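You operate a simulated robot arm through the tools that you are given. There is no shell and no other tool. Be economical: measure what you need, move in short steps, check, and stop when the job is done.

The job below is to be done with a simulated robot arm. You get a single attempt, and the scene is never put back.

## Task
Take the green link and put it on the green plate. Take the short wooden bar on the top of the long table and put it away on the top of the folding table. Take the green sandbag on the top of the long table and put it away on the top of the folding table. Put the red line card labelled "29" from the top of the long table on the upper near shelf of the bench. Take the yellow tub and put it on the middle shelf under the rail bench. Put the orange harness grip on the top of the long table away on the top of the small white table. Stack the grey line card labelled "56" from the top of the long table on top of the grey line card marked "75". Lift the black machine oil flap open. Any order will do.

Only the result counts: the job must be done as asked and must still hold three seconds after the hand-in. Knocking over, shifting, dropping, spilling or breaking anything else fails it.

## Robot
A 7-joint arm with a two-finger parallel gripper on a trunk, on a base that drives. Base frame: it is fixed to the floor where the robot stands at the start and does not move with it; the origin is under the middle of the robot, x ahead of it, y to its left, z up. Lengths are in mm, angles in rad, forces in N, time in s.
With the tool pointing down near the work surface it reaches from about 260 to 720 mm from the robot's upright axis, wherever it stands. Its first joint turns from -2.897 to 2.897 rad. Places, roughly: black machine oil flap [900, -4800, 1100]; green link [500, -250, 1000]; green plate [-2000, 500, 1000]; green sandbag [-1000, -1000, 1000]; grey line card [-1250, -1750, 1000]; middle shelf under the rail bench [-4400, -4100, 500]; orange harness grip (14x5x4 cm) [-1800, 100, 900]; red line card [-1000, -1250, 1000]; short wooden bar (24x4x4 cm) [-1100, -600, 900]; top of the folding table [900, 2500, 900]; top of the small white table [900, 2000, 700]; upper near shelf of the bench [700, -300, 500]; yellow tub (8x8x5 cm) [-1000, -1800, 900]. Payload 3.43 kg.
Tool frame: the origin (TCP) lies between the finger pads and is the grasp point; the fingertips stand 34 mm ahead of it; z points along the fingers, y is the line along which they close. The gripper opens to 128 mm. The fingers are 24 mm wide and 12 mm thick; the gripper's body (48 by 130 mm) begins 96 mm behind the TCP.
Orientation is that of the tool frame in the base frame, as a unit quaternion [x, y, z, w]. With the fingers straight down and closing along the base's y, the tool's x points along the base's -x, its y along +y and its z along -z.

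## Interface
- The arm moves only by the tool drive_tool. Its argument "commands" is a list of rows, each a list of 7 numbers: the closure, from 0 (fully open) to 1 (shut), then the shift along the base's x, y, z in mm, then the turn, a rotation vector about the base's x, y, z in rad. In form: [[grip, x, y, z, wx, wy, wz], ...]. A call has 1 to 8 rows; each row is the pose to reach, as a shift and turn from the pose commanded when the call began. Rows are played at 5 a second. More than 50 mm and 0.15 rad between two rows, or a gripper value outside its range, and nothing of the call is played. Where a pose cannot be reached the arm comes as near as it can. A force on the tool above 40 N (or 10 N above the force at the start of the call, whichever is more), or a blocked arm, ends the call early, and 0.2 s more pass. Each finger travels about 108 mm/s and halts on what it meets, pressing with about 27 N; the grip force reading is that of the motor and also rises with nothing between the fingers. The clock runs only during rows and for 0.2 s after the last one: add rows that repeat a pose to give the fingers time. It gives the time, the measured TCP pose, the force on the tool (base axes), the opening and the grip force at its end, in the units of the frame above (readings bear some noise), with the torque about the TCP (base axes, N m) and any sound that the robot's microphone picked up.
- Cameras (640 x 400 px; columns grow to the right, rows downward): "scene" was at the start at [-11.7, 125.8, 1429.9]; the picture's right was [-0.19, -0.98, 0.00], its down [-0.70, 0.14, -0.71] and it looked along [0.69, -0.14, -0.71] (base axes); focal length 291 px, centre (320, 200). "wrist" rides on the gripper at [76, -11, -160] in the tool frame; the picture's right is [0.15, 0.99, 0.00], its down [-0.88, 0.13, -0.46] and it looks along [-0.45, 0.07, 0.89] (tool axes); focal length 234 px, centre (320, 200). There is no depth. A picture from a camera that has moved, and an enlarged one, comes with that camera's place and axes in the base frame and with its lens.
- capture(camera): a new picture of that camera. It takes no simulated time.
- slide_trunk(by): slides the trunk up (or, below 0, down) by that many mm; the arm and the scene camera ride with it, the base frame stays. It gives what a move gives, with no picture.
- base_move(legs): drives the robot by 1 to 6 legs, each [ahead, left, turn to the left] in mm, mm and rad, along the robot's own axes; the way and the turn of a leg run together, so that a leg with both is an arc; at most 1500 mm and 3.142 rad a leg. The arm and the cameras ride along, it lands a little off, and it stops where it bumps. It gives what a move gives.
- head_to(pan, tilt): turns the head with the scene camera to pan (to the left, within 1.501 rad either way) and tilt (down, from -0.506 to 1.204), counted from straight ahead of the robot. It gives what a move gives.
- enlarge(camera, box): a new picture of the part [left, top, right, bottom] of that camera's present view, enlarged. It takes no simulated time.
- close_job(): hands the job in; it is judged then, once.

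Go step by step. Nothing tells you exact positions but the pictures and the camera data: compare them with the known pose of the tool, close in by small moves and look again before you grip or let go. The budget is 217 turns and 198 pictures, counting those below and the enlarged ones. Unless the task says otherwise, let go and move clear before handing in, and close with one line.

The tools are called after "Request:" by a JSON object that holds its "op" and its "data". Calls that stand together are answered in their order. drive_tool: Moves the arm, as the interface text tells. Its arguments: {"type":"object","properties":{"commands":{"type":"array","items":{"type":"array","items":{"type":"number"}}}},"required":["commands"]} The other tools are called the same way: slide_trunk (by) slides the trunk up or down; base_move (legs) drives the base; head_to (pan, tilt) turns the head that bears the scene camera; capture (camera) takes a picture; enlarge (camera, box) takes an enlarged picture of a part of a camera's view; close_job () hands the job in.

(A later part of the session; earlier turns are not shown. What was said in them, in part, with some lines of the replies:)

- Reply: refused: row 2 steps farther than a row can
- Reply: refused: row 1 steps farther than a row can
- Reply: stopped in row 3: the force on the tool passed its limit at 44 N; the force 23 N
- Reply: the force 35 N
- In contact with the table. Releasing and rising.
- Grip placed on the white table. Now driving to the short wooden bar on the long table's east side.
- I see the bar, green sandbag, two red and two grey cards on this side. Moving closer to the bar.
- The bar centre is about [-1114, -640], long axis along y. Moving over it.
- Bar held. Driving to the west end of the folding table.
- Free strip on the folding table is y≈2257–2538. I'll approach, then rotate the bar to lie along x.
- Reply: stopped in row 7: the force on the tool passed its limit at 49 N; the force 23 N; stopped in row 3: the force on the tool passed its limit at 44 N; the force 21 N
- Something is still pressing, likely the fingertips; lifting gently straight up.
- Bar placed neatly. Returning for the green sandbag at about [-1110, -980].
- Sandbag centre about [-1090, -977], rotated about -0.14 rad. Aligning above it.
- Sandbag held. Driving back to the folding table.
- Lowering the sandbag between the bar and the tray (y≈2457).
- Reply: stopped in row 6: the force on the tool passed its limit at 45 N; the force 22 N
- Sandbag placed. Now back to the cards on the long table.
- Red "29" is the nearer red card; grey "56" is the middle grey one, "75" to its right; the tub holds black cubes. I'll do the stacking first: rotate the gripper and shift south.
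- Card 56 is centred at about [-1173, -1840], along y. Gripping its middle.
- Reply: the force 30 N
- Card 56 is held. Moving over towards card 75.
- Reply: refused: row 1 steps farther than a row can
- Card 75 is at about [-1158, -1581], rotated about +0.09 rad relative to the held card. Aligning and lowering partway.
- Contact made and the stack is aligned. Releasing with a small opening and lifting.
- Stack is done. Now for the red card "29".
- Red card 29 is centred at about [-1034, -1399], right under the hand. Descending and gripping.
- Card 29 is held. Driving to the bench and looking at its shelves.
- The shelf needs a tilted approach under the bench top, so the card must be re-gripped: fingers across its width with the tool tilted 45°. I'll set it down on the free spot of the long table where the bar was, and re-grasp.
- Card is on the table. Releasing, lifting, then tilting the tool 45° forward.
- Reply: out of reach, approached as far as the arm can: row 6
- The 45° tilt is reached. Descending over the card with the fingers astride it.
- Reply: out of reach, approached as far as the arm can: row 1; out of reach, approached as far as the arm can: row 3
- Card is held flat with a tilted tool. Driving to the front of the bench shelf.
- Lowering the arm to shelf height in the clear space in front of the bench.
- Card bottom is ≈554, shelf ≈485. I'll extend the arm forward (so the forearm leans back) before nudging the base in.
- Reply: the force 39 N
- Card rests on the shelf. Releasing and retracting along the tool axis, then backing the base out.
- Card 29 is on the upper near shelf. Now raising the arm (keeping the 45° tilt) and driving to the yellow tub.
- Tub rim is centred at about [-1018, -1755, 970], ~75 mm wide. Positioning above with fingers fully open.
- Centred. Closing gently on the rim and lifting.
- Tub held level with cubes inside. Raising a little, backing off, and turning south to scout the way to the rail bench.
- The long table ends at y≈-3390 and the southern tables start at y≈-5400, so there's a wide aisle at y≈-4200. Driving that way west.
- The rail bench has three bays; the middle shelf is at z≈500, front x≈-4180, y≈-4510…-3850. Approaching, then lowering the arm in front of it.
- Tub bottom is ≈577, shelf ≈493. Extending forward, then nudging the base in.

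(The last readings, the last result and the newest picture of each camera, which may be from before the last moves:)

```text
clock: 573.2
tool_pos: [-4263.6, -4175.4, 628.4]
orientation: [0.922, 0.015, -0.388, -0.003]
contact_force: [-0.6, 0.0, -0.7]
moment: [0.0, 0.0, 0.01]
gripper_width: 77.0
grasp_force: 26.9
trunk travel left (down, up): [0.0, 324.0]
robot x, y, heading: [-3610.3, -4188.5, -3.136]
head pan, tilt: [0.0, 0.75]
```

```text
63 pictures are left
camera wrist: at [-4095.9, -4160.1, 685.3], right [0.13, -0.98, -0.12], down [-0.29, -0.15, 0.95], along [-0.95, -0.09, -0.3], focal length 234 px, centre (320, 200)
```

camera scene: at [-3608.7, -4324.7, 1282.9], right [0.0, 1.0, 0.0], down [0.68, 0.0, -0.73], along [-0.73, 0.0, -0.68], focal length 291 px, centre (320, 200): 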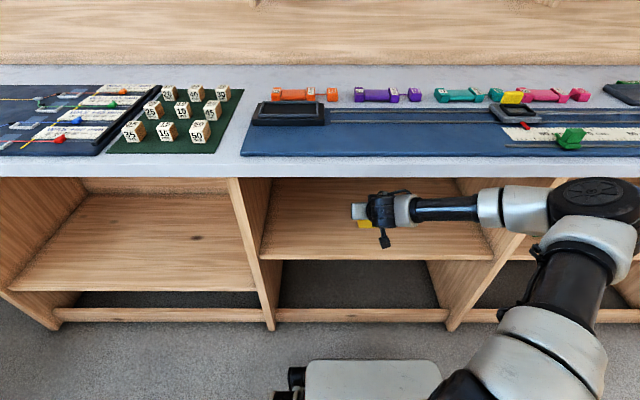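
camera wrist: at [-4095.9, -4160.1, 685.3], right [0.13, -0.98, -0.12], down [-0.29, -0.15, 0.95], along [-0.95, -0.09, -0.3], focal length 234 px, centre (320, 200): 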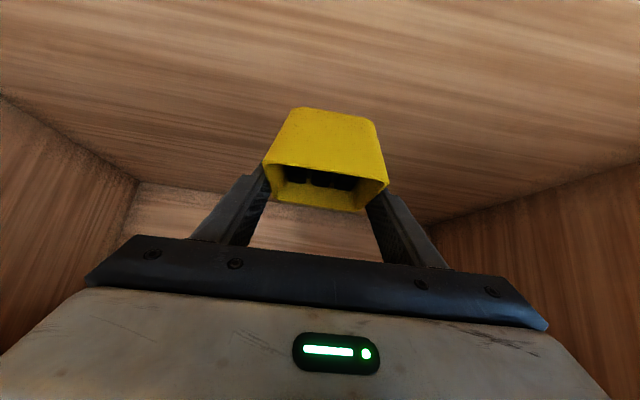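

Request:
{"op": "drive_tool", "data": {"commands": [[1, 0, 0, -30, 0, 0, 0], [1, 0, 0, -60, 0, 0, 0], [1, 0, 0, -66, 0, 0, 0], [1, 0, 0, -71, 0, 0, 0], [1, 0, 0, -75, 0, 0, 0], [1, 0, 0, -79, 0, 0, 0], [1, 0, 0, -82, 0, 0, 0], [1, 0, 0, -85, 0, 0, 0]]}}

Request:
{"op": "capture", "data": {"camera": "wrist"}}

```text
clock: 574.5
tool_pos: [-4264.3, -4175.1, 558.4]
orientation: [0.92, 0.016, -0.392, 0.0]
contact_force: [1.3, 0.8, 15.1]
moment: [-0.49, 0.2, 0.22]
gripper_width: 76.5
grasp_force: 26.7
trunk travel left (down, up): [0.0, 324.0]
robot x, y, heading: [-3613.0, -4188.1, -3.139]
head pan, tilt: [0.0, 0.75]
stopped in row 6: the force on the tool passed its limit at 44 N (the readings are from after the stop); the commanded pose is now the measured one
```

```text
62 pictures are left
camera wrist: at [-4096.8, -4160.4, 613.2], right [0.13, -0.98, -0.12], down [-0.28, -0.15, 0.95], along [-0.95, -0.09, -0.29], focal length 234 px, centre (320, 200)
```

wrist: 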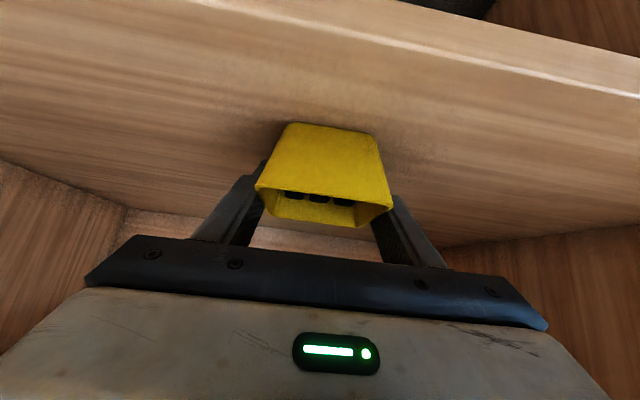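

Contact with the shelf. Opening slowly and retracting along the tool axis.

Request:
{"op": "drive_tool", "data": {"commands": [[0.38, 0, 0, 1, 0, 0, 0], [0.2, 0, 0, 1, 0, 0, 0], [0.05, 0, 0, 1, 0, 0, 0], [0, 0, 0, 1, 0, 0, 0], [0, 12, 0, 30, 0, 0, 0], [0, 35, 0, 60, 0, 0, 0], [0, 70, 0, 82, 0, 0, 0]]}}

Request:
{"op": "capture", "data": {"camera": "wrist"}}

Request:
{"op": "base_move", "data": {"legs": [[-220, 0, 0]]}}

Request:
{"op": "enlarge", "data": {"camera": "scene", "box": [220, 120, 460, 300]}}

```text
clock: 575.4
tool_pos: [-4263.9, -4171.6, 559.3]
orientation: [0.92, 0.013, -0.392, -0.004]
contact_force: [7.4, 6.2, 11.9]
moment: [-0.61, -0.08, 0.36]
gripper_width: 124.5
grasp_force: 0.2
trunk travel left (down, up): [0.0, 324.0]
robot x, y, heading: [-3616.7, -4189.5, -3.14]
head pan, tilt: [0.0, 0.75]
stopped in row 4: the force on the tool passed its limit at 49 N (the readings are from after the stop); the commanded pose is now the measured one
```

```text
61 pictures are left
camera wrist: at [-4096.1, -4157.1, 614.0], right [0.12, -0.98, -0.12], down [-0.28, -0.15, 0.95], along [-0.95, -0.08, -0.29], focal length 234 px, centre (320, 200)
```

wrist: 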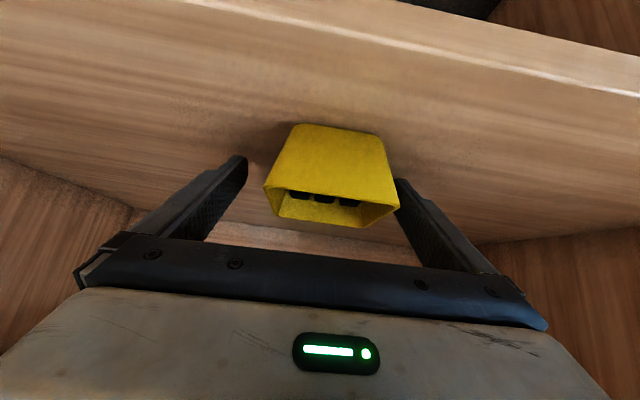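

```text
clock: 577.1
tool_pos: [-4039.2, -4173.1, 556.8]
orientation: [0.92, 0.014, -0.391, -0.003]
contact_force: [0.6, 0.6, -0.6]
moment: [-0.06, 0.02, 0.02]
gripper_width: 128.1
grasp_force: 0.0
trunk travel left (down, up): [0.0, 324.0]
robot x, y, heading: [-3387.4, -4185.0, -3.137]
head pan, tilt: [0.0, 0.75]
```

```text
2.22 times, centred on (340, 210) of scene
camera zoom: at [-3382.7, -4323.8, 1282.9], right [0.0, 1.0, 0.0], down [0.68, 0.0, -0.73], along [-0.73, 0.0, -0.68], focal length 646 px, centre (276, 178)
```

zoom: 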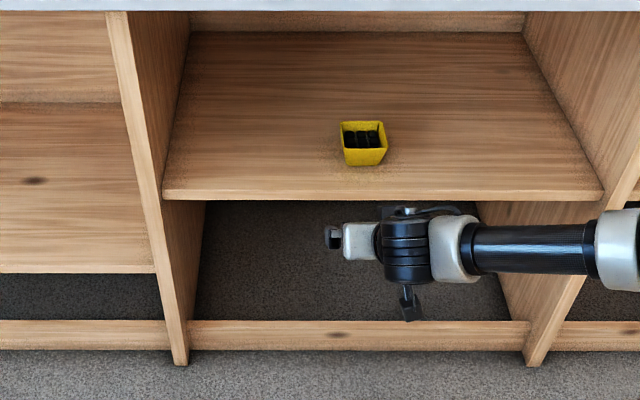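

The tub stands on the middle shelf with its cubes. Now raising the arm and driving east to find the machine oil flap.

Request:
{"op": "drive_tool", "data": {"commands": [[0, 0, 0, 45, 0, 0, 0], [0, 0, 0, 90, 0, 0, 0], [0, 0, 0, 135, 0, 0, 0], [0, 0, 0, 180, 0, 0, 0], [0, 0, 0, 225, 0, 0, 0], [0, 0, 0, 270, 0, 0, 0], [0, 0, 0, 315, 0, 0, 0], [0, 0, 0, 345, 0, 0, 0]]}}

Request:
{"op": "slide_trunk", "data": {"by": 150}}

Request:
{"op": "base_move", "data": {"legs": [[-150, 0, 0], [0, 0, 3.14], [1500, 0, 0], [1500, 0, 0]]}}

Request:
{"op": "head_to", "data": {"pan": -0.3, "tilt": 0.3}}

Request:
{"op": "capture", "data": {"camera": "scene"}}

```text
clock: 578.9
tool_pos: [-4040.8, -4174.6, 902.1]
orientation: [0.92, 0.014, -0.391, -0.004]
contact_force: [-0.3, -0.3, -1.1]
moment: [-0.06, -0.04, 0.03]
gripper_width: 128.1
grasp_force: 0.1
trunk travel left (down, up): [0.0, 324.0]
robot x, y, heading: [-3387.6, -4180.4, -3.133]
head pan, tilt: [0.0, 0.75]
```

```text
clock: 580.6
tool_pos: [-4040.1, -4174.4, 1052.3]
orientation: [0.92, 0.014, -0.391, -0.005]
contact_force: [0.3, 0.3, -1.5]
moment: [-0.01, 0.0, -0.04]
gripper_width: 127.9
grasp_force: 0.0
trunk travel left (down, up): [-150.0, 174.0]
robot x, y, heading: [-3389.8, -4192.1, -3.138]
head pan, tilt: [0.0, 0.75]
```

```text
clock: 603.5
tool_pos: [419.7, -4295.6, 1051.6]
orientation: [0.007, 0.92, -0.013, 0.391]
contact_force: [0.1, -0.3, -0.5]
moment: [0.03, -0.02, 0.01]
gripper_width: 128.2
grasp_force: 0.1
trunk travel left (down, up): [-150.0, 174.0]
robot x, y, heading: [-232.4, -4254.0, -0.039]
head pan, tilt: [0.0, 0.75]
```

```text
clock: 604.5
tool_pos: [420.2, -4295.4, 1051.4]
orientation: [0.006, 0.92, -0.012, 0.391]
contact_force: [-0.5, -0.4, 0.4]
moment: [0.02, 0.0, -0.01]
gripper_width: 128.0
grasp_force: 0.1
trunk travel left (down, up): [-150.0, 174.0]
robot x, y, heading: [-232.6, -4254.3, -0.038]
head pan, tilt: [-0.3, 0.3]
```

```text
59 pictures are left
camera scene: at [-228.2, -4142.5, 1473.2], right [-0.33, -0.94, 0.0], down [-0.28, 0.1, -0.96], along [0.9, -0.32, -0.3], focal length 291 px, centre (320, 200)
```

scene: 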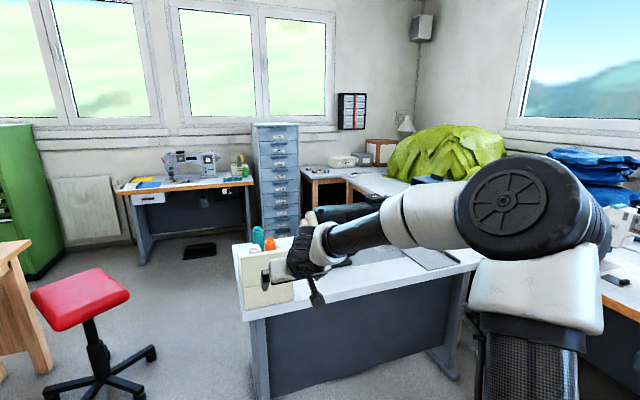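

A small sewing table is close ahead; backing up for a safer view.

Request:
{"op": "base_move", "data": {"legs": [[-350, 0, 0]]}}

Request:
{"op": "head_to", "data": {"pan": -0.1, "tilt": 0.35}}

Request:
{"op": "capture", "data": {"camera": "scene"}}

Request:
{"op": "capture", "data": {"camera": "wrist"}}

```text
clock: 606.7
tool_pos: [69.4, -4279.8, 1052.0]
orientation: [0.006, 0.92, -0.012, 0.391]
contact_force: [0.3, 0.3, 0.1]
moment: [-0.04, 0.0, -0.02]
gripper_width: 127.9
grasp_force: 0.0
trunk travel left (down, up): [-150.0, 174.0]
robot x, y, heading: [-584.4, -4240.8, -0.042]
head pan, tilt: [-0.3, 0.3]
```

```text
clock: 607.5
tool_pos: [68.5, -4281.3, 1052.2]
orientation: [0.006, 0.92, -0.013, 0.391]
contact_force: [-0.9, -0.4, -0.7]
moment: [0.0, 0.03, 0.0]
gripper_width: 128.0
grasp_force: 0.1
trunk travel left (down, up): [-150.0, 174.0]
robot x, y, heading: [-581.7, -4242.8, -0.036]
head pan, tilt: [-0.099, 0.351]
```

```text
58 pictures are left
camera scene: at [-575.3, -4110.5, 1468.6], right [-0.14, -0.99, 0.0], down [-0.34, 0.05, -0.94], along [0.93, -0.13, -0.34], focal length 291 px, centre (320, 200)
```

scene: 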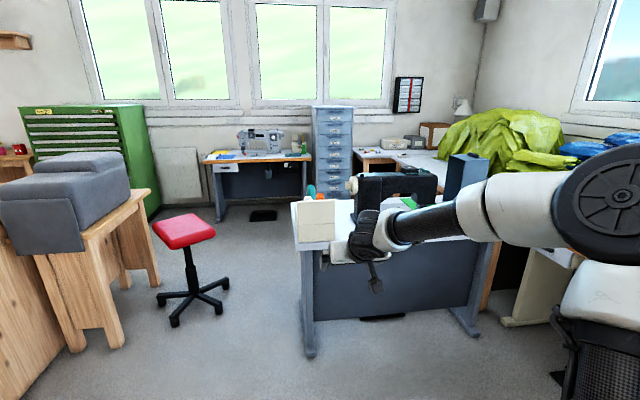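

```text
57 pictures are left
camera wrist: at [-98.3, -4287.3, 1107.9], right [-0.08, 0.99, -0.12], down [0.29, 0.14, 0.95], along [0.95, 0.04, -0.29], focal length 234 px, centre (320, 200)
```

wrist: 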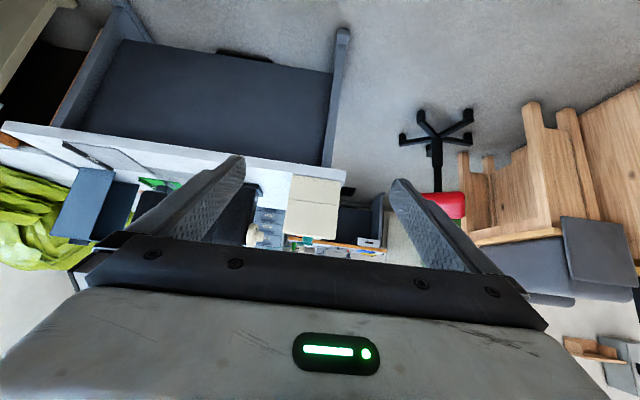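

Request:
{"op": "base_move", "data": {"legs": [[0, -560, 0.038], [330, 0, 0]]}}

Request:
{"op": "head_to", "data": {"pan": 0.0, "tilt": 0.45}}

Request:
{"op": "capture", "data": {"camera": "scene"}}

Request:
{"op": "enlarge", "data": {"camera": "scene", "box": [180, 120, 420, 270]}}

```text
clock: 615.1
tool_pos: [387.6, -4815.6, 1051.9]
orientation: [-0.01, 0.92, -0.006, 0.391]
contact_force: [0.0, -0.3, 0.2]
moment: [0.01, -0.02, 0.04]
gripper_width: 128.0
grasp_force: 0.1
trunk travel left (down, up): [-150.0, 174.0]
robot x, y, heading: [-265.7, -4799.8, -0.003]
head pan, tilt: [-0.099, 0.351]
```

```text
clock: 615.8
tool_pos: [388.3, -4814.8, 1051.4]
orientation: [-0.011, 0.92, -0.005, 0.391]
contact_force: [-0.6, 0.4, -1.0]
moment: [0.01, -0.03, -0.01]
gripper_width: 128.0
grasp_force: 0.2
trunk travel left (down, up): [-150.0, 174.0]
robot x, y, heading: [-264.4, -4796.9, -0.002]
head pan, tilt: [0.0, 0.45]
```

```text
56 pictures are left
camera scene: at [-264.1, -4659.0, 1459.4], right [0.0, -1.0, 0.0], down [-0.43, 0.0, -0.9], along [0.9, 0.0, -0.43], focal length 291 px, centre (320, 200)
```

scene: 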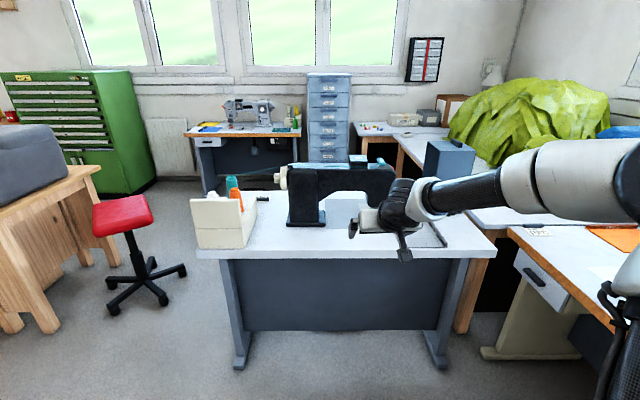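

```text
2.67 times, centred on (300, 195) of scene
camera zoom: at [-264.1, -4659.0, 1459.4], right [0.0, -1.0, 0.0], down [-0.43, 0.0, -0.9], along [0.9, 0.0, -0.43], focal length 775 px, centre (373, 213)
```

zoom: 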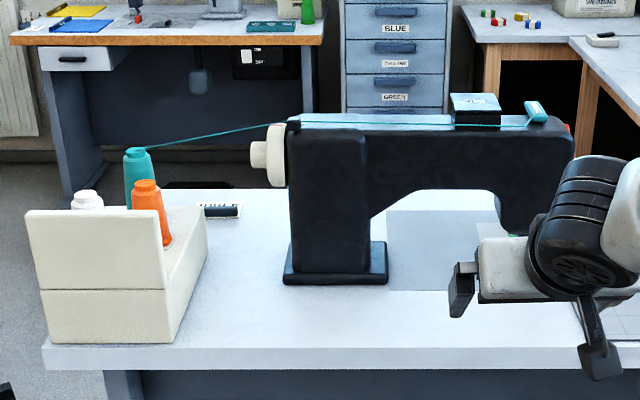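

The flap appears to be the small box lid on top of the black machine, about [867, -4818, 1100]. Raising the trunk and moving closer for a better look.

Request:
{"op": "slide_trunk", "data": {"by": 170}}

Request:
{"op": "base_move", "data": {"legs": [[300, -60, 0]]}}

Request:
{"op": "head_to", "data": {"pan": 0.0, "tilt": 0.7}}

Request:
{"op": "capture", "data": {"camera": "scene"}}

Request:
{"op": "capture", "data": {"camera": "wrist"}}

```text
clock: 617.7
tool_pos: [385.8, -4816.1, 1222.0]
orientation: [-0.01, 0.92, -0.006, 0.391]
contact_force: [0.3, -0.8, -0.1]
moment: [0.0, -0.01, 0.04]
gripper_width: 128.1
grasp_force: 0.0
trunk travel left (down, up): [-320.0, 4.0]
robot x, y, heading: [-262.7, -4799.3, -0.001]
head pan, tilt: [0.0, 0.45]
```

```text
clock: 619.8
tool_pos: [688.5, -4874.1, 1222.5]
orientation: [-0.012, 0.92, -0.005, 0.391]
contact_force: [0.6, 0.3, 0.4]
moment: [0.0, -0.02, 0.0]
gripper_width: 128.0
grasp_force: 0.1
trunk travel left (down, up): [-320.0, 4.0]
robot x, y, heading: [37.2, -4859.3, -0.0]
head pan, tilt: [0.0, 0.45]
```

```text
clock: 620.5
tool_pos: [688.8, -4875.0, 1222.5]
orientation: [-0.013, 0.92, -0.004, 0.391]
contact_force: [-0.6, -0.4, -0.3]
moment: [-0.01, -0.01, 0.01]
gripper_width: 128.1
grasp_force: 0.1
trunk travel left (down, up): [-320.0, 4.0]
robot x, y, heading: [34.7, -4862.1, -0.002]
head pan, tilt: [0.0, 0.7]
```

```text
54 pictures are left
camera scene: at [29.6, -4719.7, 1607.2], right [0.0, -1.0, 0.0], down [-0.64, 0.0, -0.77], along [0.77, 0.0, -0.64], focal length 291 px, centre (320, 200)
```

scene: 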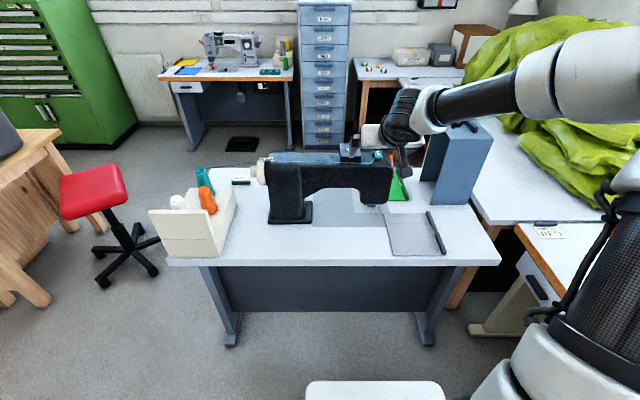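

```text
53 pictures are left
camera wrist: at [520.6, -4887.4, 1277.9], right [-0.12, 0.98, -0.12], down [0.28, 0.15, 0.95], along [0.95, 0.08, -0.29], focal length 234 px, centre (320, 200)
```

wrist: 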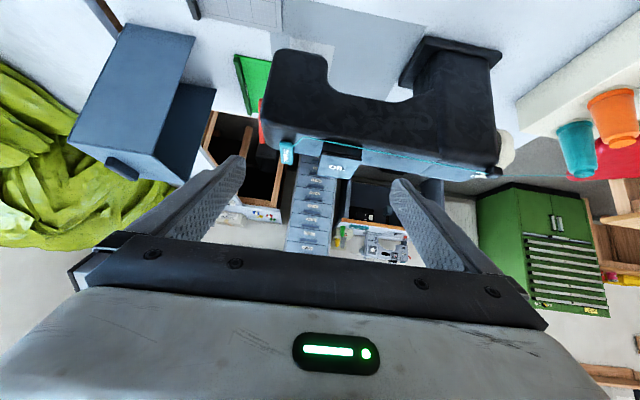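

Request:
{"op": "enlarge", "data": {"camera": "wrist", "box": [260, 110, 420, 210]}}

Request:
{"op": "enlarge", "data": {"camera": "scene", "box": [260, 110, 440, 222]}}

```text
4.00 times, centred on (340, 160) of wrist
camera zoom: at [520.6, -4887.4, 1277.9], right [-0.12, 0.98, -0.12], down [0.28, 0.15, 0.95], along [0.95, 0.08, -0.29], focal length 937 px, centre (240, 360)
```

zoom: 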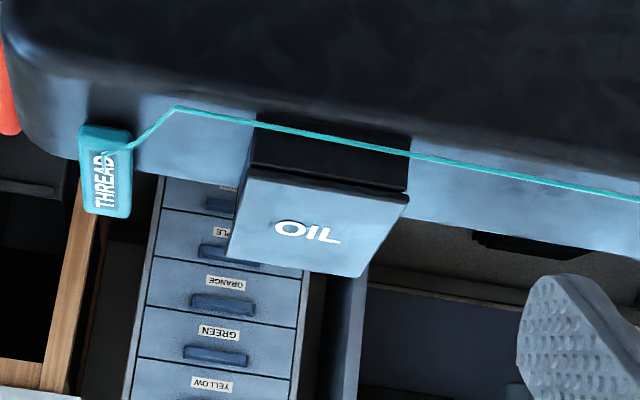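

```text
3.56 times, centred on (350, 166) of scene
camera zoom: at [29.6, -4719.7, 1607.2], right [0.0, -1.0, 0.0], down [-0.64, 0.0, -0.77], along [0.77, 0.0, -0.64], focal length 1034 px, centre (213, 321)
```

zoom: 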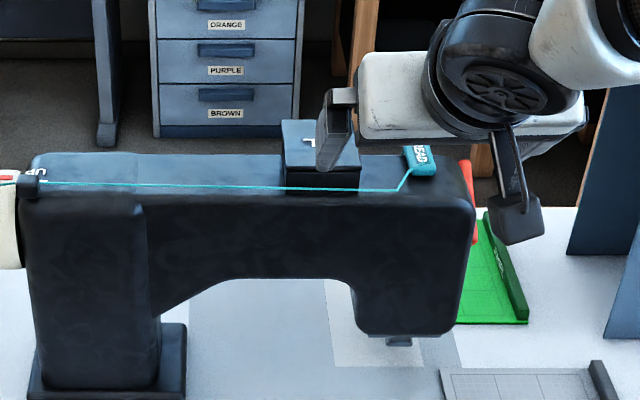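

Request:
{"op": "drive_tool", "data": {"commands": [[0, -20, -40, 0, 0, 0, 0], [0, -40, -80, 0, 0, 0, 0], [0, -60, -120, 0, 0, 0, 0], [0, -80, -160, 0, 0, 0, 0]]}}

Request:
{"op": "enlarge", "data": {"camera": "scene", "box": [310, 120, 420, 190]}}

Request:
{"op": "enlarge", "data": {"camera": "wrist", "box": [320, 110, 480, 210]}}

```text
clock: 621.5
tool_pos: [607.4, -5034.6, 1222.2]
orientation: [-0.012, 0.92, -0.004, 0.391]
contact_force: [0.5, -0.1, 0.0]
moment: [-0.01, 0.01, 0.03]
gripper_width: 128.1
grasp_force: 0.0
trunk travel left (down, up): [-320.0, 4.0]
robot x, y, heading: [37.7, -4860.4, -0.002]
head pan, tilt: [0.0, 0.7]
```

```text
5.71 times, centred on (365, 155) of scene
camera zoom: at [29.2, -4720.2, 1607.2], right [0.0, -1.0, 0.0], down [-0.64, 0.0, -0.77], along [0.77, 0.0, -0.64], focal length 1661 px, centre (63, 457)
```

zoom: 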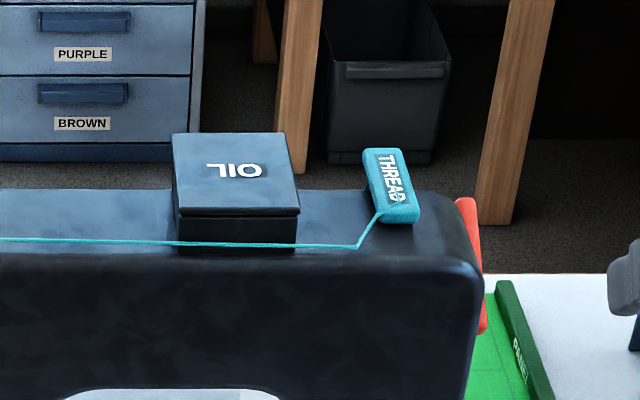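

```text
4.00 times, centred on (400, 160) of wrist
camera zoom: at [441.2, -5047.0, 1277.1], right [-0.12, 0.99, -0.12], down [0.28, 0.15, 0.95], along [0.95, 0.08, -0.29], focal length 937 px, centre (0, 360)
```

zoom: 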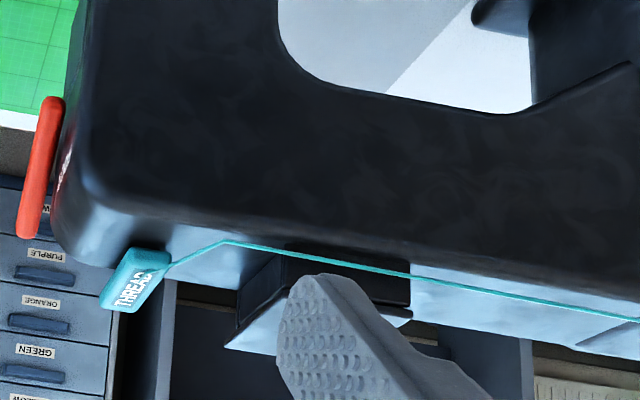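

The lid reads "OIL", about 75×90 mm, centre near [945, -4827], z≈1080. I'll untilt the tool to vertical and get a top view with the wrist camera to find the hinge.

Request:
{"op": "drive_tool", "data": {"commands": [[0, 0, 30, 10, 0, 0.13, 0], [0, 0, 70, 20, 0, 0.26, 0], [0, 0, 110, 30, 0, 0.4, 0], [0, 0, 150, 40, 0, 0.53, 0], [0, 0, 180, 40, 0, 0.66, 0], [0, 0, 200, 40, 0, 0.8, 0], [0, 0, 200, 40, 0, 0.8, 0]]}}

Request:
{"op": "base_move", "data": {"legs": [[300, 20, 0]]}}

Request:
{"op": "capture", "data": {"camera": "wrist"}}

Request:
{"op": "capture", "data": {"camera": "scene"}}

```text
clock: 623.1
tool_pos: [607.3, -4835.3, 1260.8]
orientation: [-0.013, 1.0, 0.0, 0.001]
contact_force: [0.4, -0.2, -0.3]
moment: [0.02, -0.03, -0.03]
gripper_width: 128.1
grasp_force: 0.1
trunk travel left (down, up): [-320.0, 4.0]
robot x, y, heading: [33.1, -4858.2, -0.001]
head pan, tilt: [0.0, 0.7]
```

```text
clock: 625.1
tool_pos: [904.7, -4820.1, 1260.8]
orientation: [-0.01, 1.0, 0.001, 0.001]
contact_force: [0.8, 0.9, 0.0]
moment: [0.02, -0.03, -0.02]
gripper_width: 128.0
grasp_force: 0.2
trunk travel left (down, up): [-320.0, 4.0]
robot x, y, heading: [334.3, -4841.8, -0.009]
head pan, tilt: [0.0, 0.7]
```

```text
48 pictures are left
camera wrist: at [828.8, -4833.0, 1419.7], right [-0.17, 0.99, 0.0], down [0.88, 0.15, 0.46], along [0.45, 0.08, -0.89], focal length 234 px, centre (320, 200)
```

wrist: 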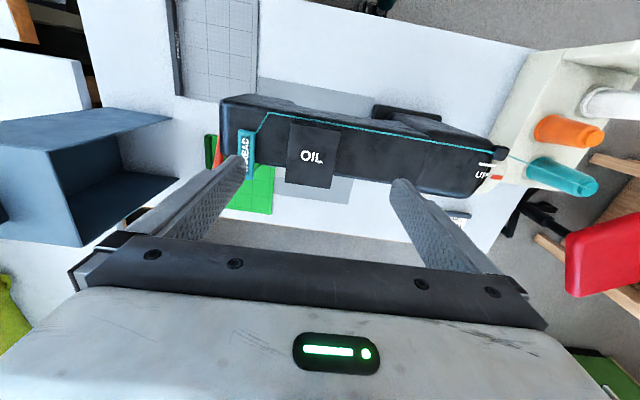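

```text
47 pictures are left
camera scene: at [327.4, -4701.2, 1607.1], right [-0.01, -1.0, 0.0], down [-0.64, 0.0, -0.76], along [0.76, -0.01, -0.64], focal length 291 px, centre (320, 200)
```

scene: 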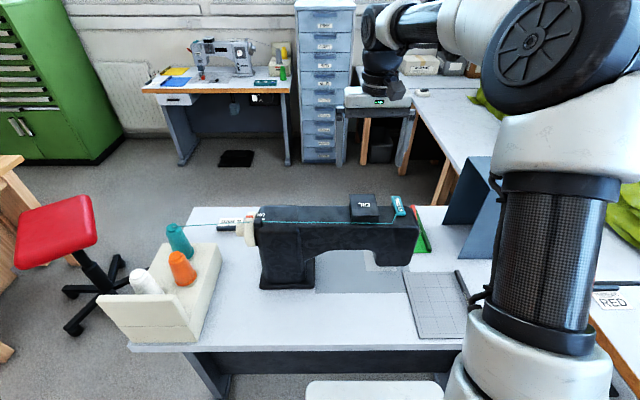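

Request:
{"op": "enlarge", "data": {"camera": "wrist", "box": [250, 100, 378, 200]}}

Request:
{"op": "enlarge", "data": {"camera": "scene", "box": [310, 170, 420, 250]}}

```text
4.00 times, centred on (314, 150) of wrist
camera zoom: at [828.8, -4833.0, 1419.7], right [-0.17, 0.99, 0.0], down [0.88, 0.15, 0.46], along [0.45, 0.08, -0.89], focal length 937 px, centre (344, 400)
```

zoom: 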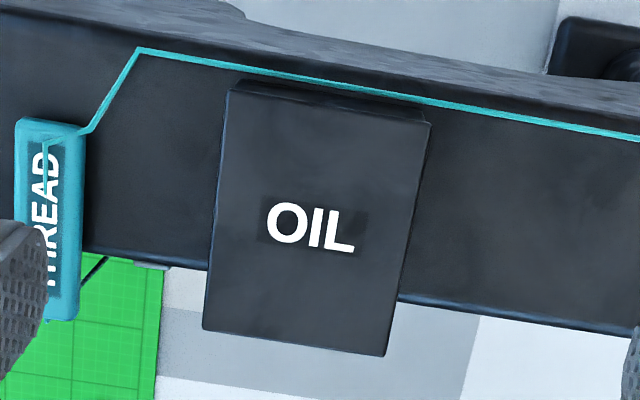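

```text
5.00 times, centred on (365, 210) of scene
camera zoom: at [327.4, -4701.2, 1607.1], right [-0.01, -1.0, 0.0], down [-0.64, 0.0, -0.76], along [0.76, -0.01, -0.64], focal length 1453 px, centre (95, 150)
```

zoom: 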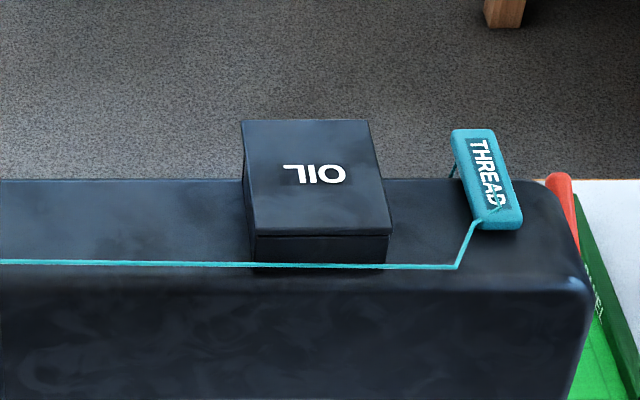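

The lid overhangs the machine on its east edge (x≈978), so it hinges on the west (x≈888). Plan: pinch its sides near the east edge and swing it up along an arc. Moving above it first.

Request:
{"op": "drive_tool", "data": {"commands": [[0.22, 33, -4, 0, 0, 0, 0], [0.22, 67, -7, -20, 0, 0, 0], [0.22, 67, -7, -65, 0, 0, 0], [0.22, 67, -7, -110, 0, 0, 0], [0.22, 67, -7, -125, 0, 0, 0], [0.22, 67, -7, -125, 0, 0, 0]]}}

Request:
{"op": "capture", "data": {"camera": "wrist"}}

Request:
{"op": "enlarge", "data": {"camera": "scene", "box": [300, 130, 440, 230]}}

```text
clock: 626.5
tool_pos: [971.4, -4828.0, 1136.0]
orientation: [-0.01, 1.0, 0.001, 0.002]
contact_force: [-0.5, -0.3, -0.7]
moment: [0.0, 0.02, 0.0]
gripper_width: 99.8
grasp_force: 0.1
trunk travel left (down, up): [-320.0, 4.0]
robot x, y, heading: [332.8, -4843.4, -0.003]
head pan, tilt: [0.0, 0.7]
```

```text
44 pictures are left
camera wrist: at [894.7, -4840.2, 1295.0], right [-0.17, 0.99, 0.0], down [0.88, 0.15, 0.46], along [0.45, 0.08, -0.89], focal length 234 px, centre (320, 200)
```

wrist: 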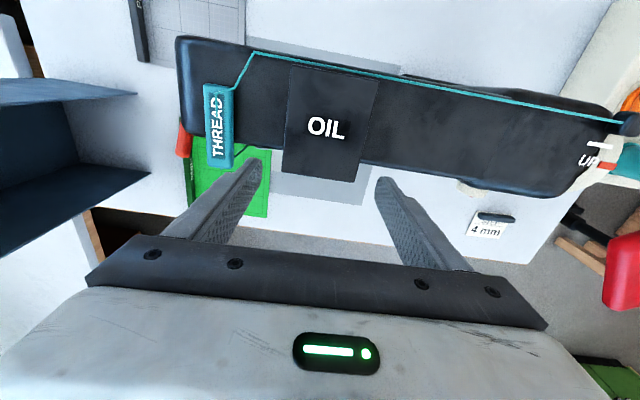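

```text
4.00 times, centred on (370, 180) of scene
camera zoom: at [326.9, -4701.2, 1607.2], right [-0.01, -1.0, 0.0], down [-0.64, 0.01, -0.77], along [0.76, -0.01, -0.64], focal length 1163 px, centre (120, 280)
```

zoom: 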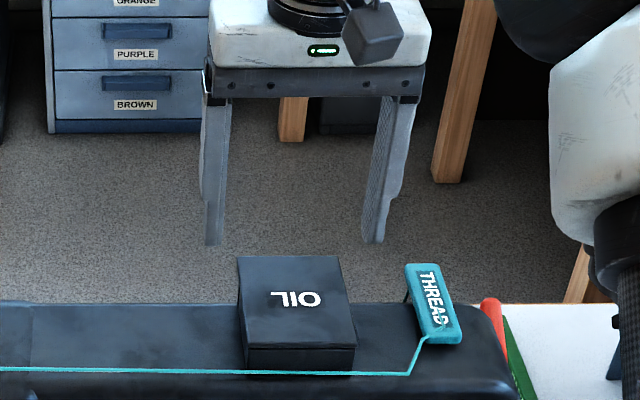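

Fingers straddle the lid's east edge correctly. Lowering beside it and closing.

Request:
{"op": "drive_tool", "data": {"commands": [[0.22, 0, 2, -20, 0, 0, 0], [0.22, 0, 2, -41, 0, 0, 0], [0.22, 0, 2, -41, 0, 0, 0]]}}

Request:
{"op": "enlarge", "data": {"camera": "wrist", "box": [200, 60, 440, 230]}}

Request:
{"op": "enlarge", "data": {"camera": "scene", "box": [300, 140, 440, 240]}}

```text
clock: 627.4
tool_pos: [971.2, -4825.9, 1095.1]
orientation: [-0.009, 1.0, 0.001, 0.002]
contact_force: [0.1, 0.0, 0.3]
moment: [0.02, -0.01, 0.03]
gripper_width: 100.1
grasp_force: 0.1
trunk travel left (down, up): [-320.0, 4.0]
robot x, y, heading: [329.7, -4844.0, -0.006]
head pan, tilt: [0.0, 0.7]
```

```text
2.35 times, centred on (320, 145) of wrist
camera zoom: at [895.0, -4837.5, 1253.8], right [-0.17, 0.99, 0.0], down [0.88, 0.15, 0.46], along [0.45, 0.08, -0.89], focal length 551 px, centre (320, 329)
```

zoom: 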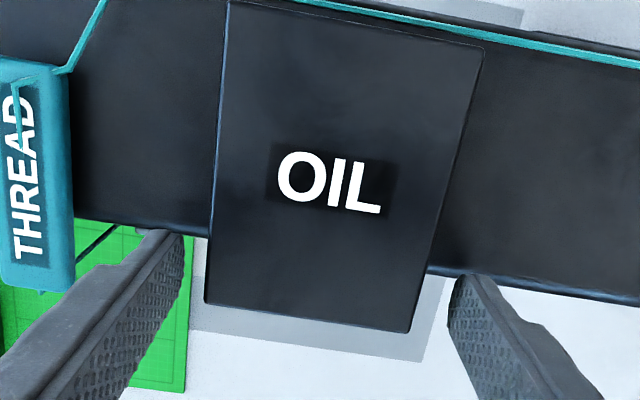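

```text
4.00 times, centred on (370, 190) of scene
camera zoom: at [327.0, -4701.2, 1607.2], right [-0.01, -1.0, 0.0], down [-0.64, 0.01, -0.76], along [0.76, -0.01, -0.64], focal length 1163 px, centre (120, 240)
```

zoom: 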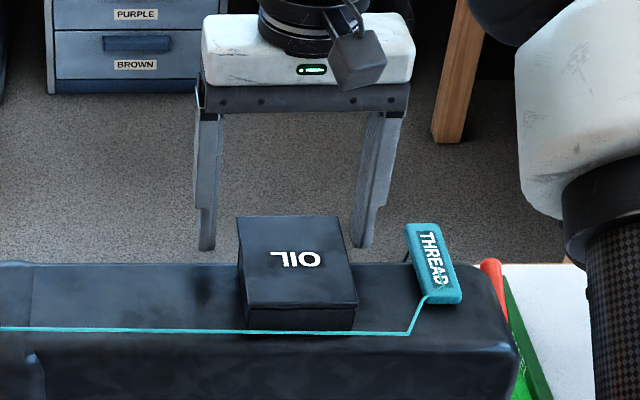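

Request:
{"op": "drive_tool", "data": {"commands": [[0.3, 0, 0, 0, 0, 0, 0], [0.4, 0, 0, 0, 0, 0, 0], [0.6, 0, 0, 0, 0, 0, 0], [1, 0, 0, 0, 0, 0, 0], [1, 0, 0, 0, 0, 0, 0]]}}

Request:
{"op": "drive_tool", "data": {"commands": [[1, 0, 0, 6, 0, 0, 0], [1, -2, 0, 14, 0, 0, 0], [1, -5, 0, 24, 0, 0, 0]]}}

Request:
{"op": "enlarge", "data": {"camera": "scene", "box": [300, 140, 440, 240]}}

```text
clock: 628.5
tool_pos: [971.2, -4827.4, 1095.0]
orientation: [-0.009, 1.0, 0.0, 0.001]
contact_force: [0.4, -11.3, -2.1]
moment: [-0.87, -0.14, -0.99]
gripper_width: 73.3
grasp_force: 45.5
trunk travel left (down, up): [-320.0, 4.0]
robot x, y, heading: [333.6, -4841.6, -0.01]
head pan, tilt: [0.0, 0.7]
```

```text
clock: 629.4
tool_pos: [967.8, -4829.3, 1118.4]
orientation: [-0.008, 1.0, 0.001, 0.002]
contact_force: [6.9, -14.8, -11.9]
moment: [-0.42, -1.24, -0.94]
gripper_width: 73.6
grasp_force: 44.5
trunk travel left (down, up): [-320.0, 4.0]
robot x, y, heading: [336.1, -4845.0, -0.006]
head pan, tilt: [0.0, 0.7]
```

```text
4.00 times, centred on (370, 190) of scene
camera zoom: at [329.0, -4703.0, 1607.4], right [-0.01, -1.0, 0.0], down [-0.65, 0.01, -0.76], along [0.76, -0.01, -0.65], focal length 1163 px, centre (120, 240)
```

zoom: 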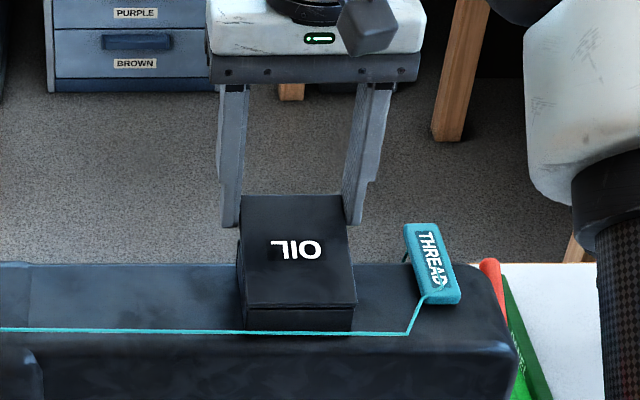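

The lid is lifting on its west hinge. Continuing along the arc.

Request:
{"op": "drive_tool", "data": {"commands": [[1, -4, -3, 12, 0, 0, 0], [1, -10, -3, 22, 0, 0, 0], [1, -18, -3, 32, 0, 0, 0], [1, -27, -3, 40, 0, 0, 0], [1, -37, -3, 47, 0, 0, 0], [1, -48, -3, 52, 0, 0, 0]]}}

Request:
{"op": "enlarge", "data": {"camera": "scene", "box": [300, 120, 440, 220]}}

```text
clock: 630.8
tool_pos: [921.1, -4828.5, 1173.0]
orientation: [-0.01, 1.0, 0.001, 0.005]
contact_force: [19.5, -2.5, 9.6]
moment: [0.11, -1.53, -0.46]
gripper_width: 73.4
grasp_force: 44.6
trunk travel left (down, up): [-320.0, 4.0]
robot x, y, heading: [333.1, -4840.8, -0.004]
head pan, tilt: [0.0, 0.7]
```

```text
4.00 times, centred on (370, 170) of scene
camera zoom: at [328.6, -4701.6, 1607.4], right [-0.01, -1.0, 0.0], down [-0.65, 0.01, -0.76], along [0.76, -0.01, -0.65], focal length 1163 px, centre (120, 320)
```

zoom: 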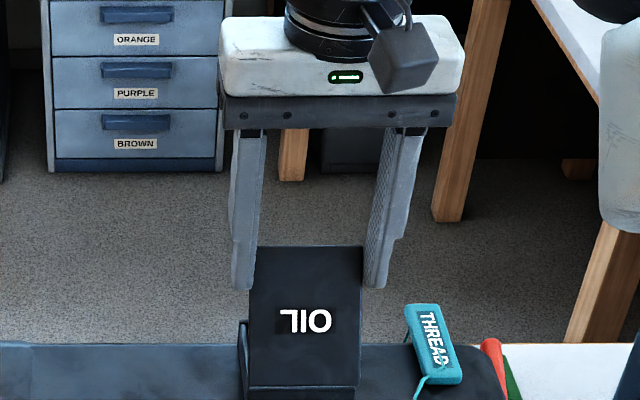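

Request:
{"op": "drive_tool", "data": {"commands": [[1, -5, 0, 5, 0, 0, 0], [1, -11, 0, 8, 0, 0, 0], [1, -17, 0, 10, 0, 0, 0], [1, -24, 0, 10, 0, 0, 0], [1, -31, 0, 10, 0, 0, 0], [1, -37, 0, 10, 0, 0, 0]]}}

Request:
{"op": "enlarge", "data": {"camera": "scene", "box": [300, 120, 440, 220]}}

```text
clock: 632.1
tool_pos: [884.8, -4828.1, 1183.3]
orientation: [-0.009, 1.0, 0.0, 0.005]
contact_force: [16.7, 0.1, 13.2]
moment: [0.2, -1.72, -0.09]
gripper_width: 73.1
grasp_force: 45.4
trunk travel left (down, up): [-320.0, 4.0]
robot x, y, heading: [330.8, -4845.9, -0.009]
head pan, tilt: [0.0, 0.7]
```

```text
4.00 times, centred on (370, 170) of scene
camera zoom: at [327.8, -4701.2, 1607.3], right [-0.01, -1.0, 0.0], down [-0.64, 0.0, -0.76], along [0.76, -0.01, -0.64], focal length 1163 px, centre (120, 320)
```

zoom: 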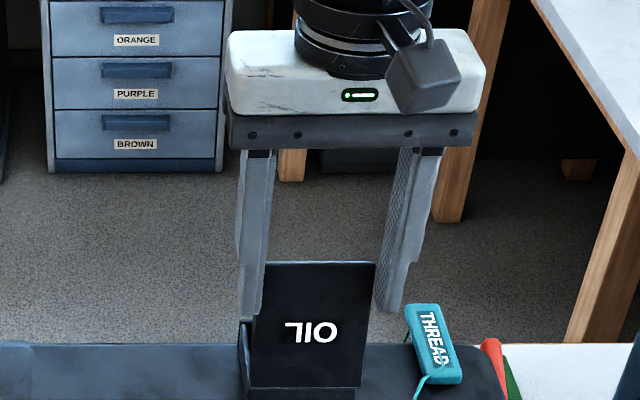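

Request:
{"op": "drive_tool", "data": {"commands": [[1, -6, 0, 0, 0, 0, 0], [1, -12, 0, -2, 0, 0, 0], [1, -18, 0, -4, 0, 0, 0], [1, -24, 0, -6, 0, 0, 0], [1, -30, 0, -9, 0, 0, 0], [1, -36, 0, -12, 0, 0, 0]]}}

Request:
{"op": "enlarge", "data": {"camera": "scene", "box": [300, 120, 440, 220]}}

```text
clock: 633.5
tool_pos: [846.0, -4829.9, 1169.9]
orientation: [-0.009, 1.0, 0.001, 0.001]
contact_force: [-0.5, -0.3, -0.1]
moment: [-0.02, 0.01, 0.0]
gripper_width: 0.0
grasp_force: 32.8
trunk travel left (down, up): [-320.0, 4.0]
robot x, y, heading: [332.0, -4844.7, -0.01]
head pan, tilt: [0.0, 0.7]
```

```text
4.00 times, centred on (370, 170) of scene
camera zoom: at [326.9, -4701.2, 1607.2], right [-0.01, -1.0, 0.0], down [-0.64, 0.01, -0.77], along [0.76, -0.01, -0.64], focal length 1163 px, centre (120, 320)
```

zoom: 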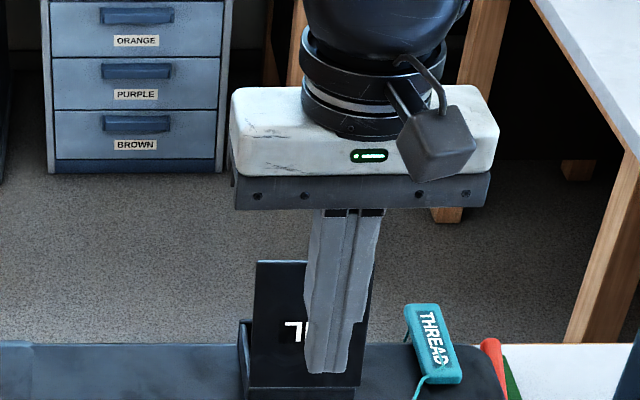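

The fingers slipped off and the lid stays up. Raising the hand clear and checking that it stays open.

Request:
{"op": "drive_tool", "data": {"commands": [[1, -20, 0, 20, 0, 0, 0], [1, -40, 0, 50, 0, 0, 0], [1, -70, 0, 80, 0, 0, 0], [1, -100, 0, 100, 0, 0, 0], [1, -140, 0, 110, 0, 0, 0], [1, -180, 0, 110, 0, 0, 0], [1, -180, 0, 110, 0, 0, 0]]}}

Request:
{"op": "enlarge", "data": {"camera": "scene", "box": [240, 120, 450, 260]}}

Request:
{"op": "capture", "data": {"camera": "wrist"}}

```text
clock: 635.1
tool_pos: [663.9, -4827.5, 1279.1]
orientation: [-0.01, 1.0, 0.001, 0.002]
contact_force: [-0.5, 0.2, 0.8]
moment: [0.0, -0.05, -0.02]
gripper_width: 0.1
grasp_force: 33.0
trunk travel left (down, up): [-320.0, 4.0]
robot x, y, heading: [334.3, -4839.9, -0.004]
head pan, tilt: [0.0, 0.7]
```

```text
2.86 times, centred on (345, 190) of scene
camera zoom: at [327.0, -4701.2, 1607.1], right [-0.01, -1.0, 0.0], down [-0.64, 0.01, -0.76], along [0.76, -0.01, -0.64], focal length 830 px, centre (249, 229)
```

zoom: 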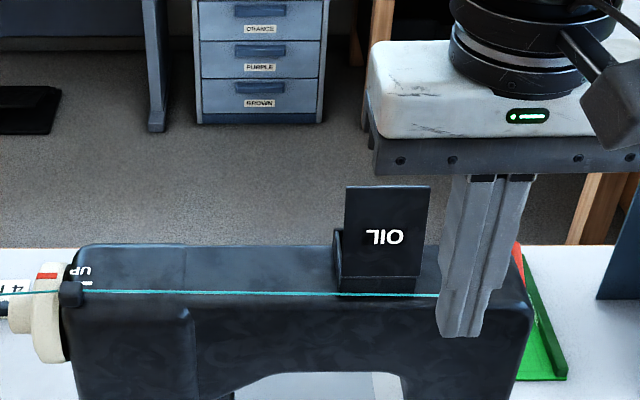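

```text
35 pictures are left
camera wrist: at [588.7, -4839.7, 1438.7], right [-0.17, 0.99, 0.0], down [0.88, 0.15, 0.46], along [0.45, 0.08, -0.89], focal length 234 px, centre (320, 200)
```

wrist: 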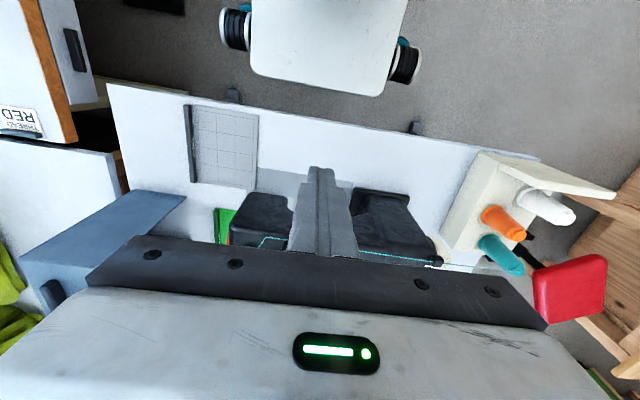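

The flap stays open at roughly 75–80°. To be sure it's fully open, I'll gently push it from the east side toward its stop.

Request:
{"op": "drive_tool", "data": {"commands": [[1, 50, 0, 0, 0, 0, 0], [1, 100, 0, 0, 0, 0, 0], [1, 150, 0, 0, 0, 0, 0], [1, 200, 0, 0, 0, 0, 0], [1, 250, 0, 0, 0, 0, 0], [1, 300, 0, 0, 0, 0, 0], [1, 312, 0, -30, 0, 0, 0], [1, 312, 0, -30, 0, 0, 0]]}}

Request:
{"op": "drive_tool", "data": {"commands": [[1, 0, 0, -40, 0, 0, 0], [1, 0, 0, -72, 0, 0, 0], [1, -12, 0, -72, 0, 0, 0], [1, -20, 0, -72, 0, 0, 0], [1, -26, 0, -72, 0, 0, 0], [1, -32, 0, -72, 0, 0, 0], [1, -36, 0, -72, 0, 0, 0]]}}

Request:
{"op": "enlarge", "data": {"camera": "scene", "box": [300, 120, 440, 220]}}

```text
clock: 637.0
tool_pos: [977.2, -4830.3, 1249.2]
orientation: [-0.01, 1.0, 0.001, 0.002]
contact_force: [0.1, 0.0, 1.1]
moment: [0.03, 0.0, 0.01]
gripper_width: 0.0
grasp_force: 33.2
trunk travel left (down, up): [-320.0, 4.0]
robot x, y, heading: [331.8, -4839.6, -0.003]
head pan, tilt: [0.0, 0.7]
```

```text
clock: 638.5
tool_pos: [941.8, -4830.4, 1176.8]
orientation: [-0.009, 1.0, 0.001, 0.002]
contact_force: [-0.5, -0.6, -0.8]
moment: [-0.01, -0.01, 0.0]
gripper_width: 0.1
grasp_force: 32.8
trunk travel left (down, up): [-320.0, 4.0]
robot x, y, heading: [330.8, -4843.3, -0.004]
head pan, tilt: [0.0, 0.7]
```

```text
4.00 times, centred on (370, 170) of scene
camera zoom: at [326.9, -4701.2, 1607.1], right [-0.01, -1.0, 0.0], down [-0.64, 0.01, -0.77], along [0.76, -0.01, -0.64], focal length 1163 px, centre (120, 320)
```

zoom: 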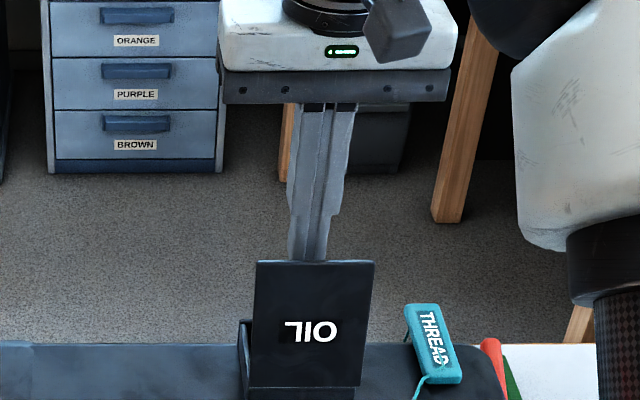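

Request:
{"op": "drive_tool", "data": {"commands": [[1, -5, 0, 0, 0, 0, 0], [1, -10, 0, 0, 0, 0, 0], [1, -14, 0, 0, 0, 0, 0], [1, -18, 0, 0, 0, 0, 0], [1, -22, 0, 0, 0, 0, 0], [1, -26, 0, 0, 0, 0, 0]]}}

Request:
{"op": "enlarge", "data": {"camera": "scene", "box": [300, 120, 440, 220]}}

```text
clock: 640.0
tool_pos: [916.7, -4829.1, 1178.6]
orientation: [-0.009, 1.0, 0.0, 0.001]
contact_force: [-0.4, -0.3, 0.6]
moment: [0.01, 0.01, -0.03]
gripper_width: 0.0
grasp_force: 33.2
trunk travel left (down, up): [-320.0, 4.0]
robot x, y, heading: [332.8, -4841.4, -0.011]
head pan, tilt: [0.0, 0.7]
```

```text
4.00 times, centred on (370, 170) of scene
camera zoom: at [326.9, -4701.2, 1607.2], right [-0.01, -1.0, 0.0], down [-0.64, 0.01, -0.77], along [0.76, -0.01, -0.64], focal length 1163 px, centre (120, 320)
```

zoom: 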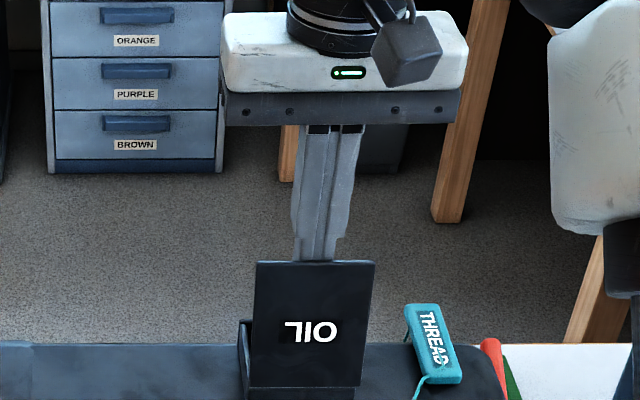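

Request:
{"op": "drive_tool", "data": {"commands": [[1, -4, 0, 0, 0, 0, 0], [1, -8, 0, 0, 0, 0, 0], [1, -12, 0, 0, 0, 0, 0], [1, -16, 0, 0, 0, 0, 0], [1, -20, 0, 0, 0, 0, 0], [1, -24, 0, 0, 0, 0, 0], [1, -27, 0, 0, 0, 0, 0], [1, -30, 0, 0, 0, 0, 0]]}}

Request:
{"op": "enlarge", "data": {"camera": "scene", "box": [300, 120, 440, 220]}}

```text
clock: 641.8
tool_pos: [886.8, -4828.3, 1177.4]
orientation: [-0.009, 1.0, 0.001, 0.002]
contact_force: [-0.1, 0.2, -0.6]
moment: [-0.02, 0.0, -0.02]
gripper_width: 0.0
grasp_force: 33.4
trunk travel left (down, up): [-320.0, 4.0]
robot x, y, heading: [329.8, -4840.9, -0.009]
head pan, tilt: [0.0, 0.7]
```

```text
4.00 times, centred on (370, 170) of scene
camera zoom: at [326.9, -4701.2, 1607.2], right [-0.01, -1.0, 0.0], down [-0.64, 0.01, -0.77], along [0.76, -0.01, -0.64], focal length 1163 px, centre (120, 320)
```

zoom: 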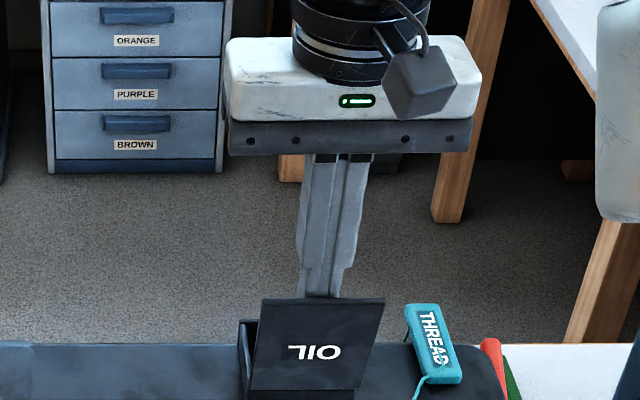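

It moves freely past vertical with friction; pushing a little more to reach a clear open position.

Request:
{"op": "drive_tool", "data": {"commands": [[1, -4, 0, 0, 0, 0, 0], [1, -8, 0, 0, 0, 0, 0], [1, -12, 0, -2, 0, 0, 0], [1, -16, 0, -4, 0, 0, 0], [1, -20, 0, -6, 0, 0, 0], [1, -24, 0, -8, 0, 0, 0]]}}

Request:
{"op": "enlarge", "data": {"camera": "scene", "box": [300, 120, 440, 220]}}

```text
clock: 642.7
tool_pos: [881.2, -4828.6, 1178.8]
orientation: [-0.009, 1.0, 0.0, 0.017]
contact_force: [12.6, 0.5, 2.0]
moment: [-0.04, -0.38, 0.0]
gripper_width: 0.1
grasp_force: 32.6
trunk travel left (down, up): [-320.0, 4.0]
robot x, y, heading: [332.4, -4842.7, -0.008]
head pan, tilt: [0.0, 0.7]
stopped in row 4: the force on the tool passed its limit at 42 N (the readings are from after the stop); the commanded pose is now the measured one
```

```text
4.00 times, centred on (370, 170) of scene
camera zoom: at [329.1, -4701.1, 1607.0], right [-0.01, -1.0, 0.0], down [-0.64, 0.01, -0.76], along [0.76, -0.01, -0.64], focal length 1163 px, centre (120, 320)
```

zoom: 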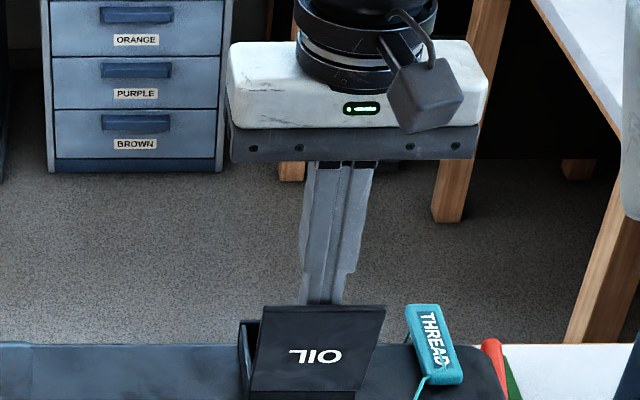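

It has hit its stop: fully open. Retreating east, up and back.

Request:
{"op": "drive_tool", "data": {"commands": [[1, 20, 0, 0, 0, 0, 0], [1, 40, 0, 15, 0, 0, 0], [1, 45, 0, 60, 0, 0, 0], [1, 45, 0, 100, 0, 0, 0], [1, 0, 0, 110, 0, 0, 0], [1, -50, 0, 110, 0, 0, 0], [1, -100, 0, 110, 0, 0, 0], [1, -150, 0, 110, 0, 0, 0]]}}

Request:
{"op": "base_move", "data": {"legs": [[-300, 0, 0]]}}

Request:
{"op": "enlarge", "data": {"camera": "scene", "box": [140, 90, 460, 290]}}

```text
clock: 644.5
tool_pos: [726.6, -4827.7, 1287.6]
orientation: [-0.01, 1.0, 0.001, 0.013]
contact_force: [0.4, 0.5, 0.3]
moment: [-0.02, 0.02, 0.02]
gripper_width: 0.0
grasp_force: 32.9
trunk travel left (down, up): [-320.0, 4.0]
robot x, y, heading: [331.7, -4842.0, -0.004]
head pan, tilt: [0.0, 0.7]
```

```text
clock: 646.5
tool_pos: [437.3, -4827.4, 1287.3]
orientation: [-0.008, 1.0, 0.001, 0.013]
contact_force: [0.9, 0.3, -0.1]
moment: [-0.01, 0.01, 0.02]
gripper_width: 0.0
grasp_force: 32.7
trunk travel left (down, up): [-320.0, 4.0]
robot x, y, heading: [45.5, -4840.3, -0.014]
head pan, tilt: [0.0, 0.7]
```

```text
2.00 times, centred on (300, 190) of scene
camera zoom: at [37.6, -4698.6, 1607.2], right [-0.01, -1.0, 0.0], down [-0.64, 0.01, -0.77], along [0.77, -0.01, -0.64], focal length 581 px, centre (360, 220)
```

zoom: 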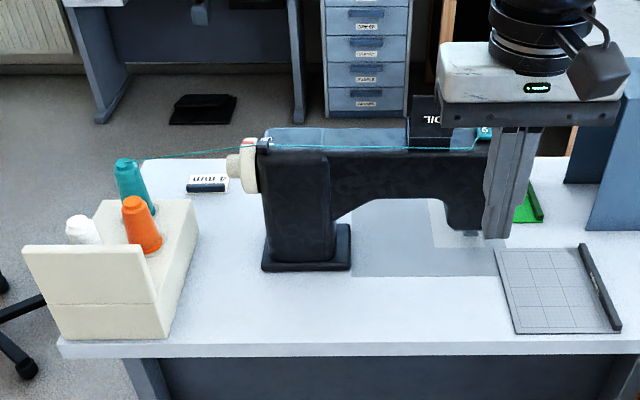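

The flap stands open and everything else on the table is undisturbed. All eight tasks are done, so I'm handing in.

Request:
{"op": "close_job", "data": {}}

```text
The job is handed in.
```

All eight tasks are done as asked, checked by camera after each step, and the job is handed in.
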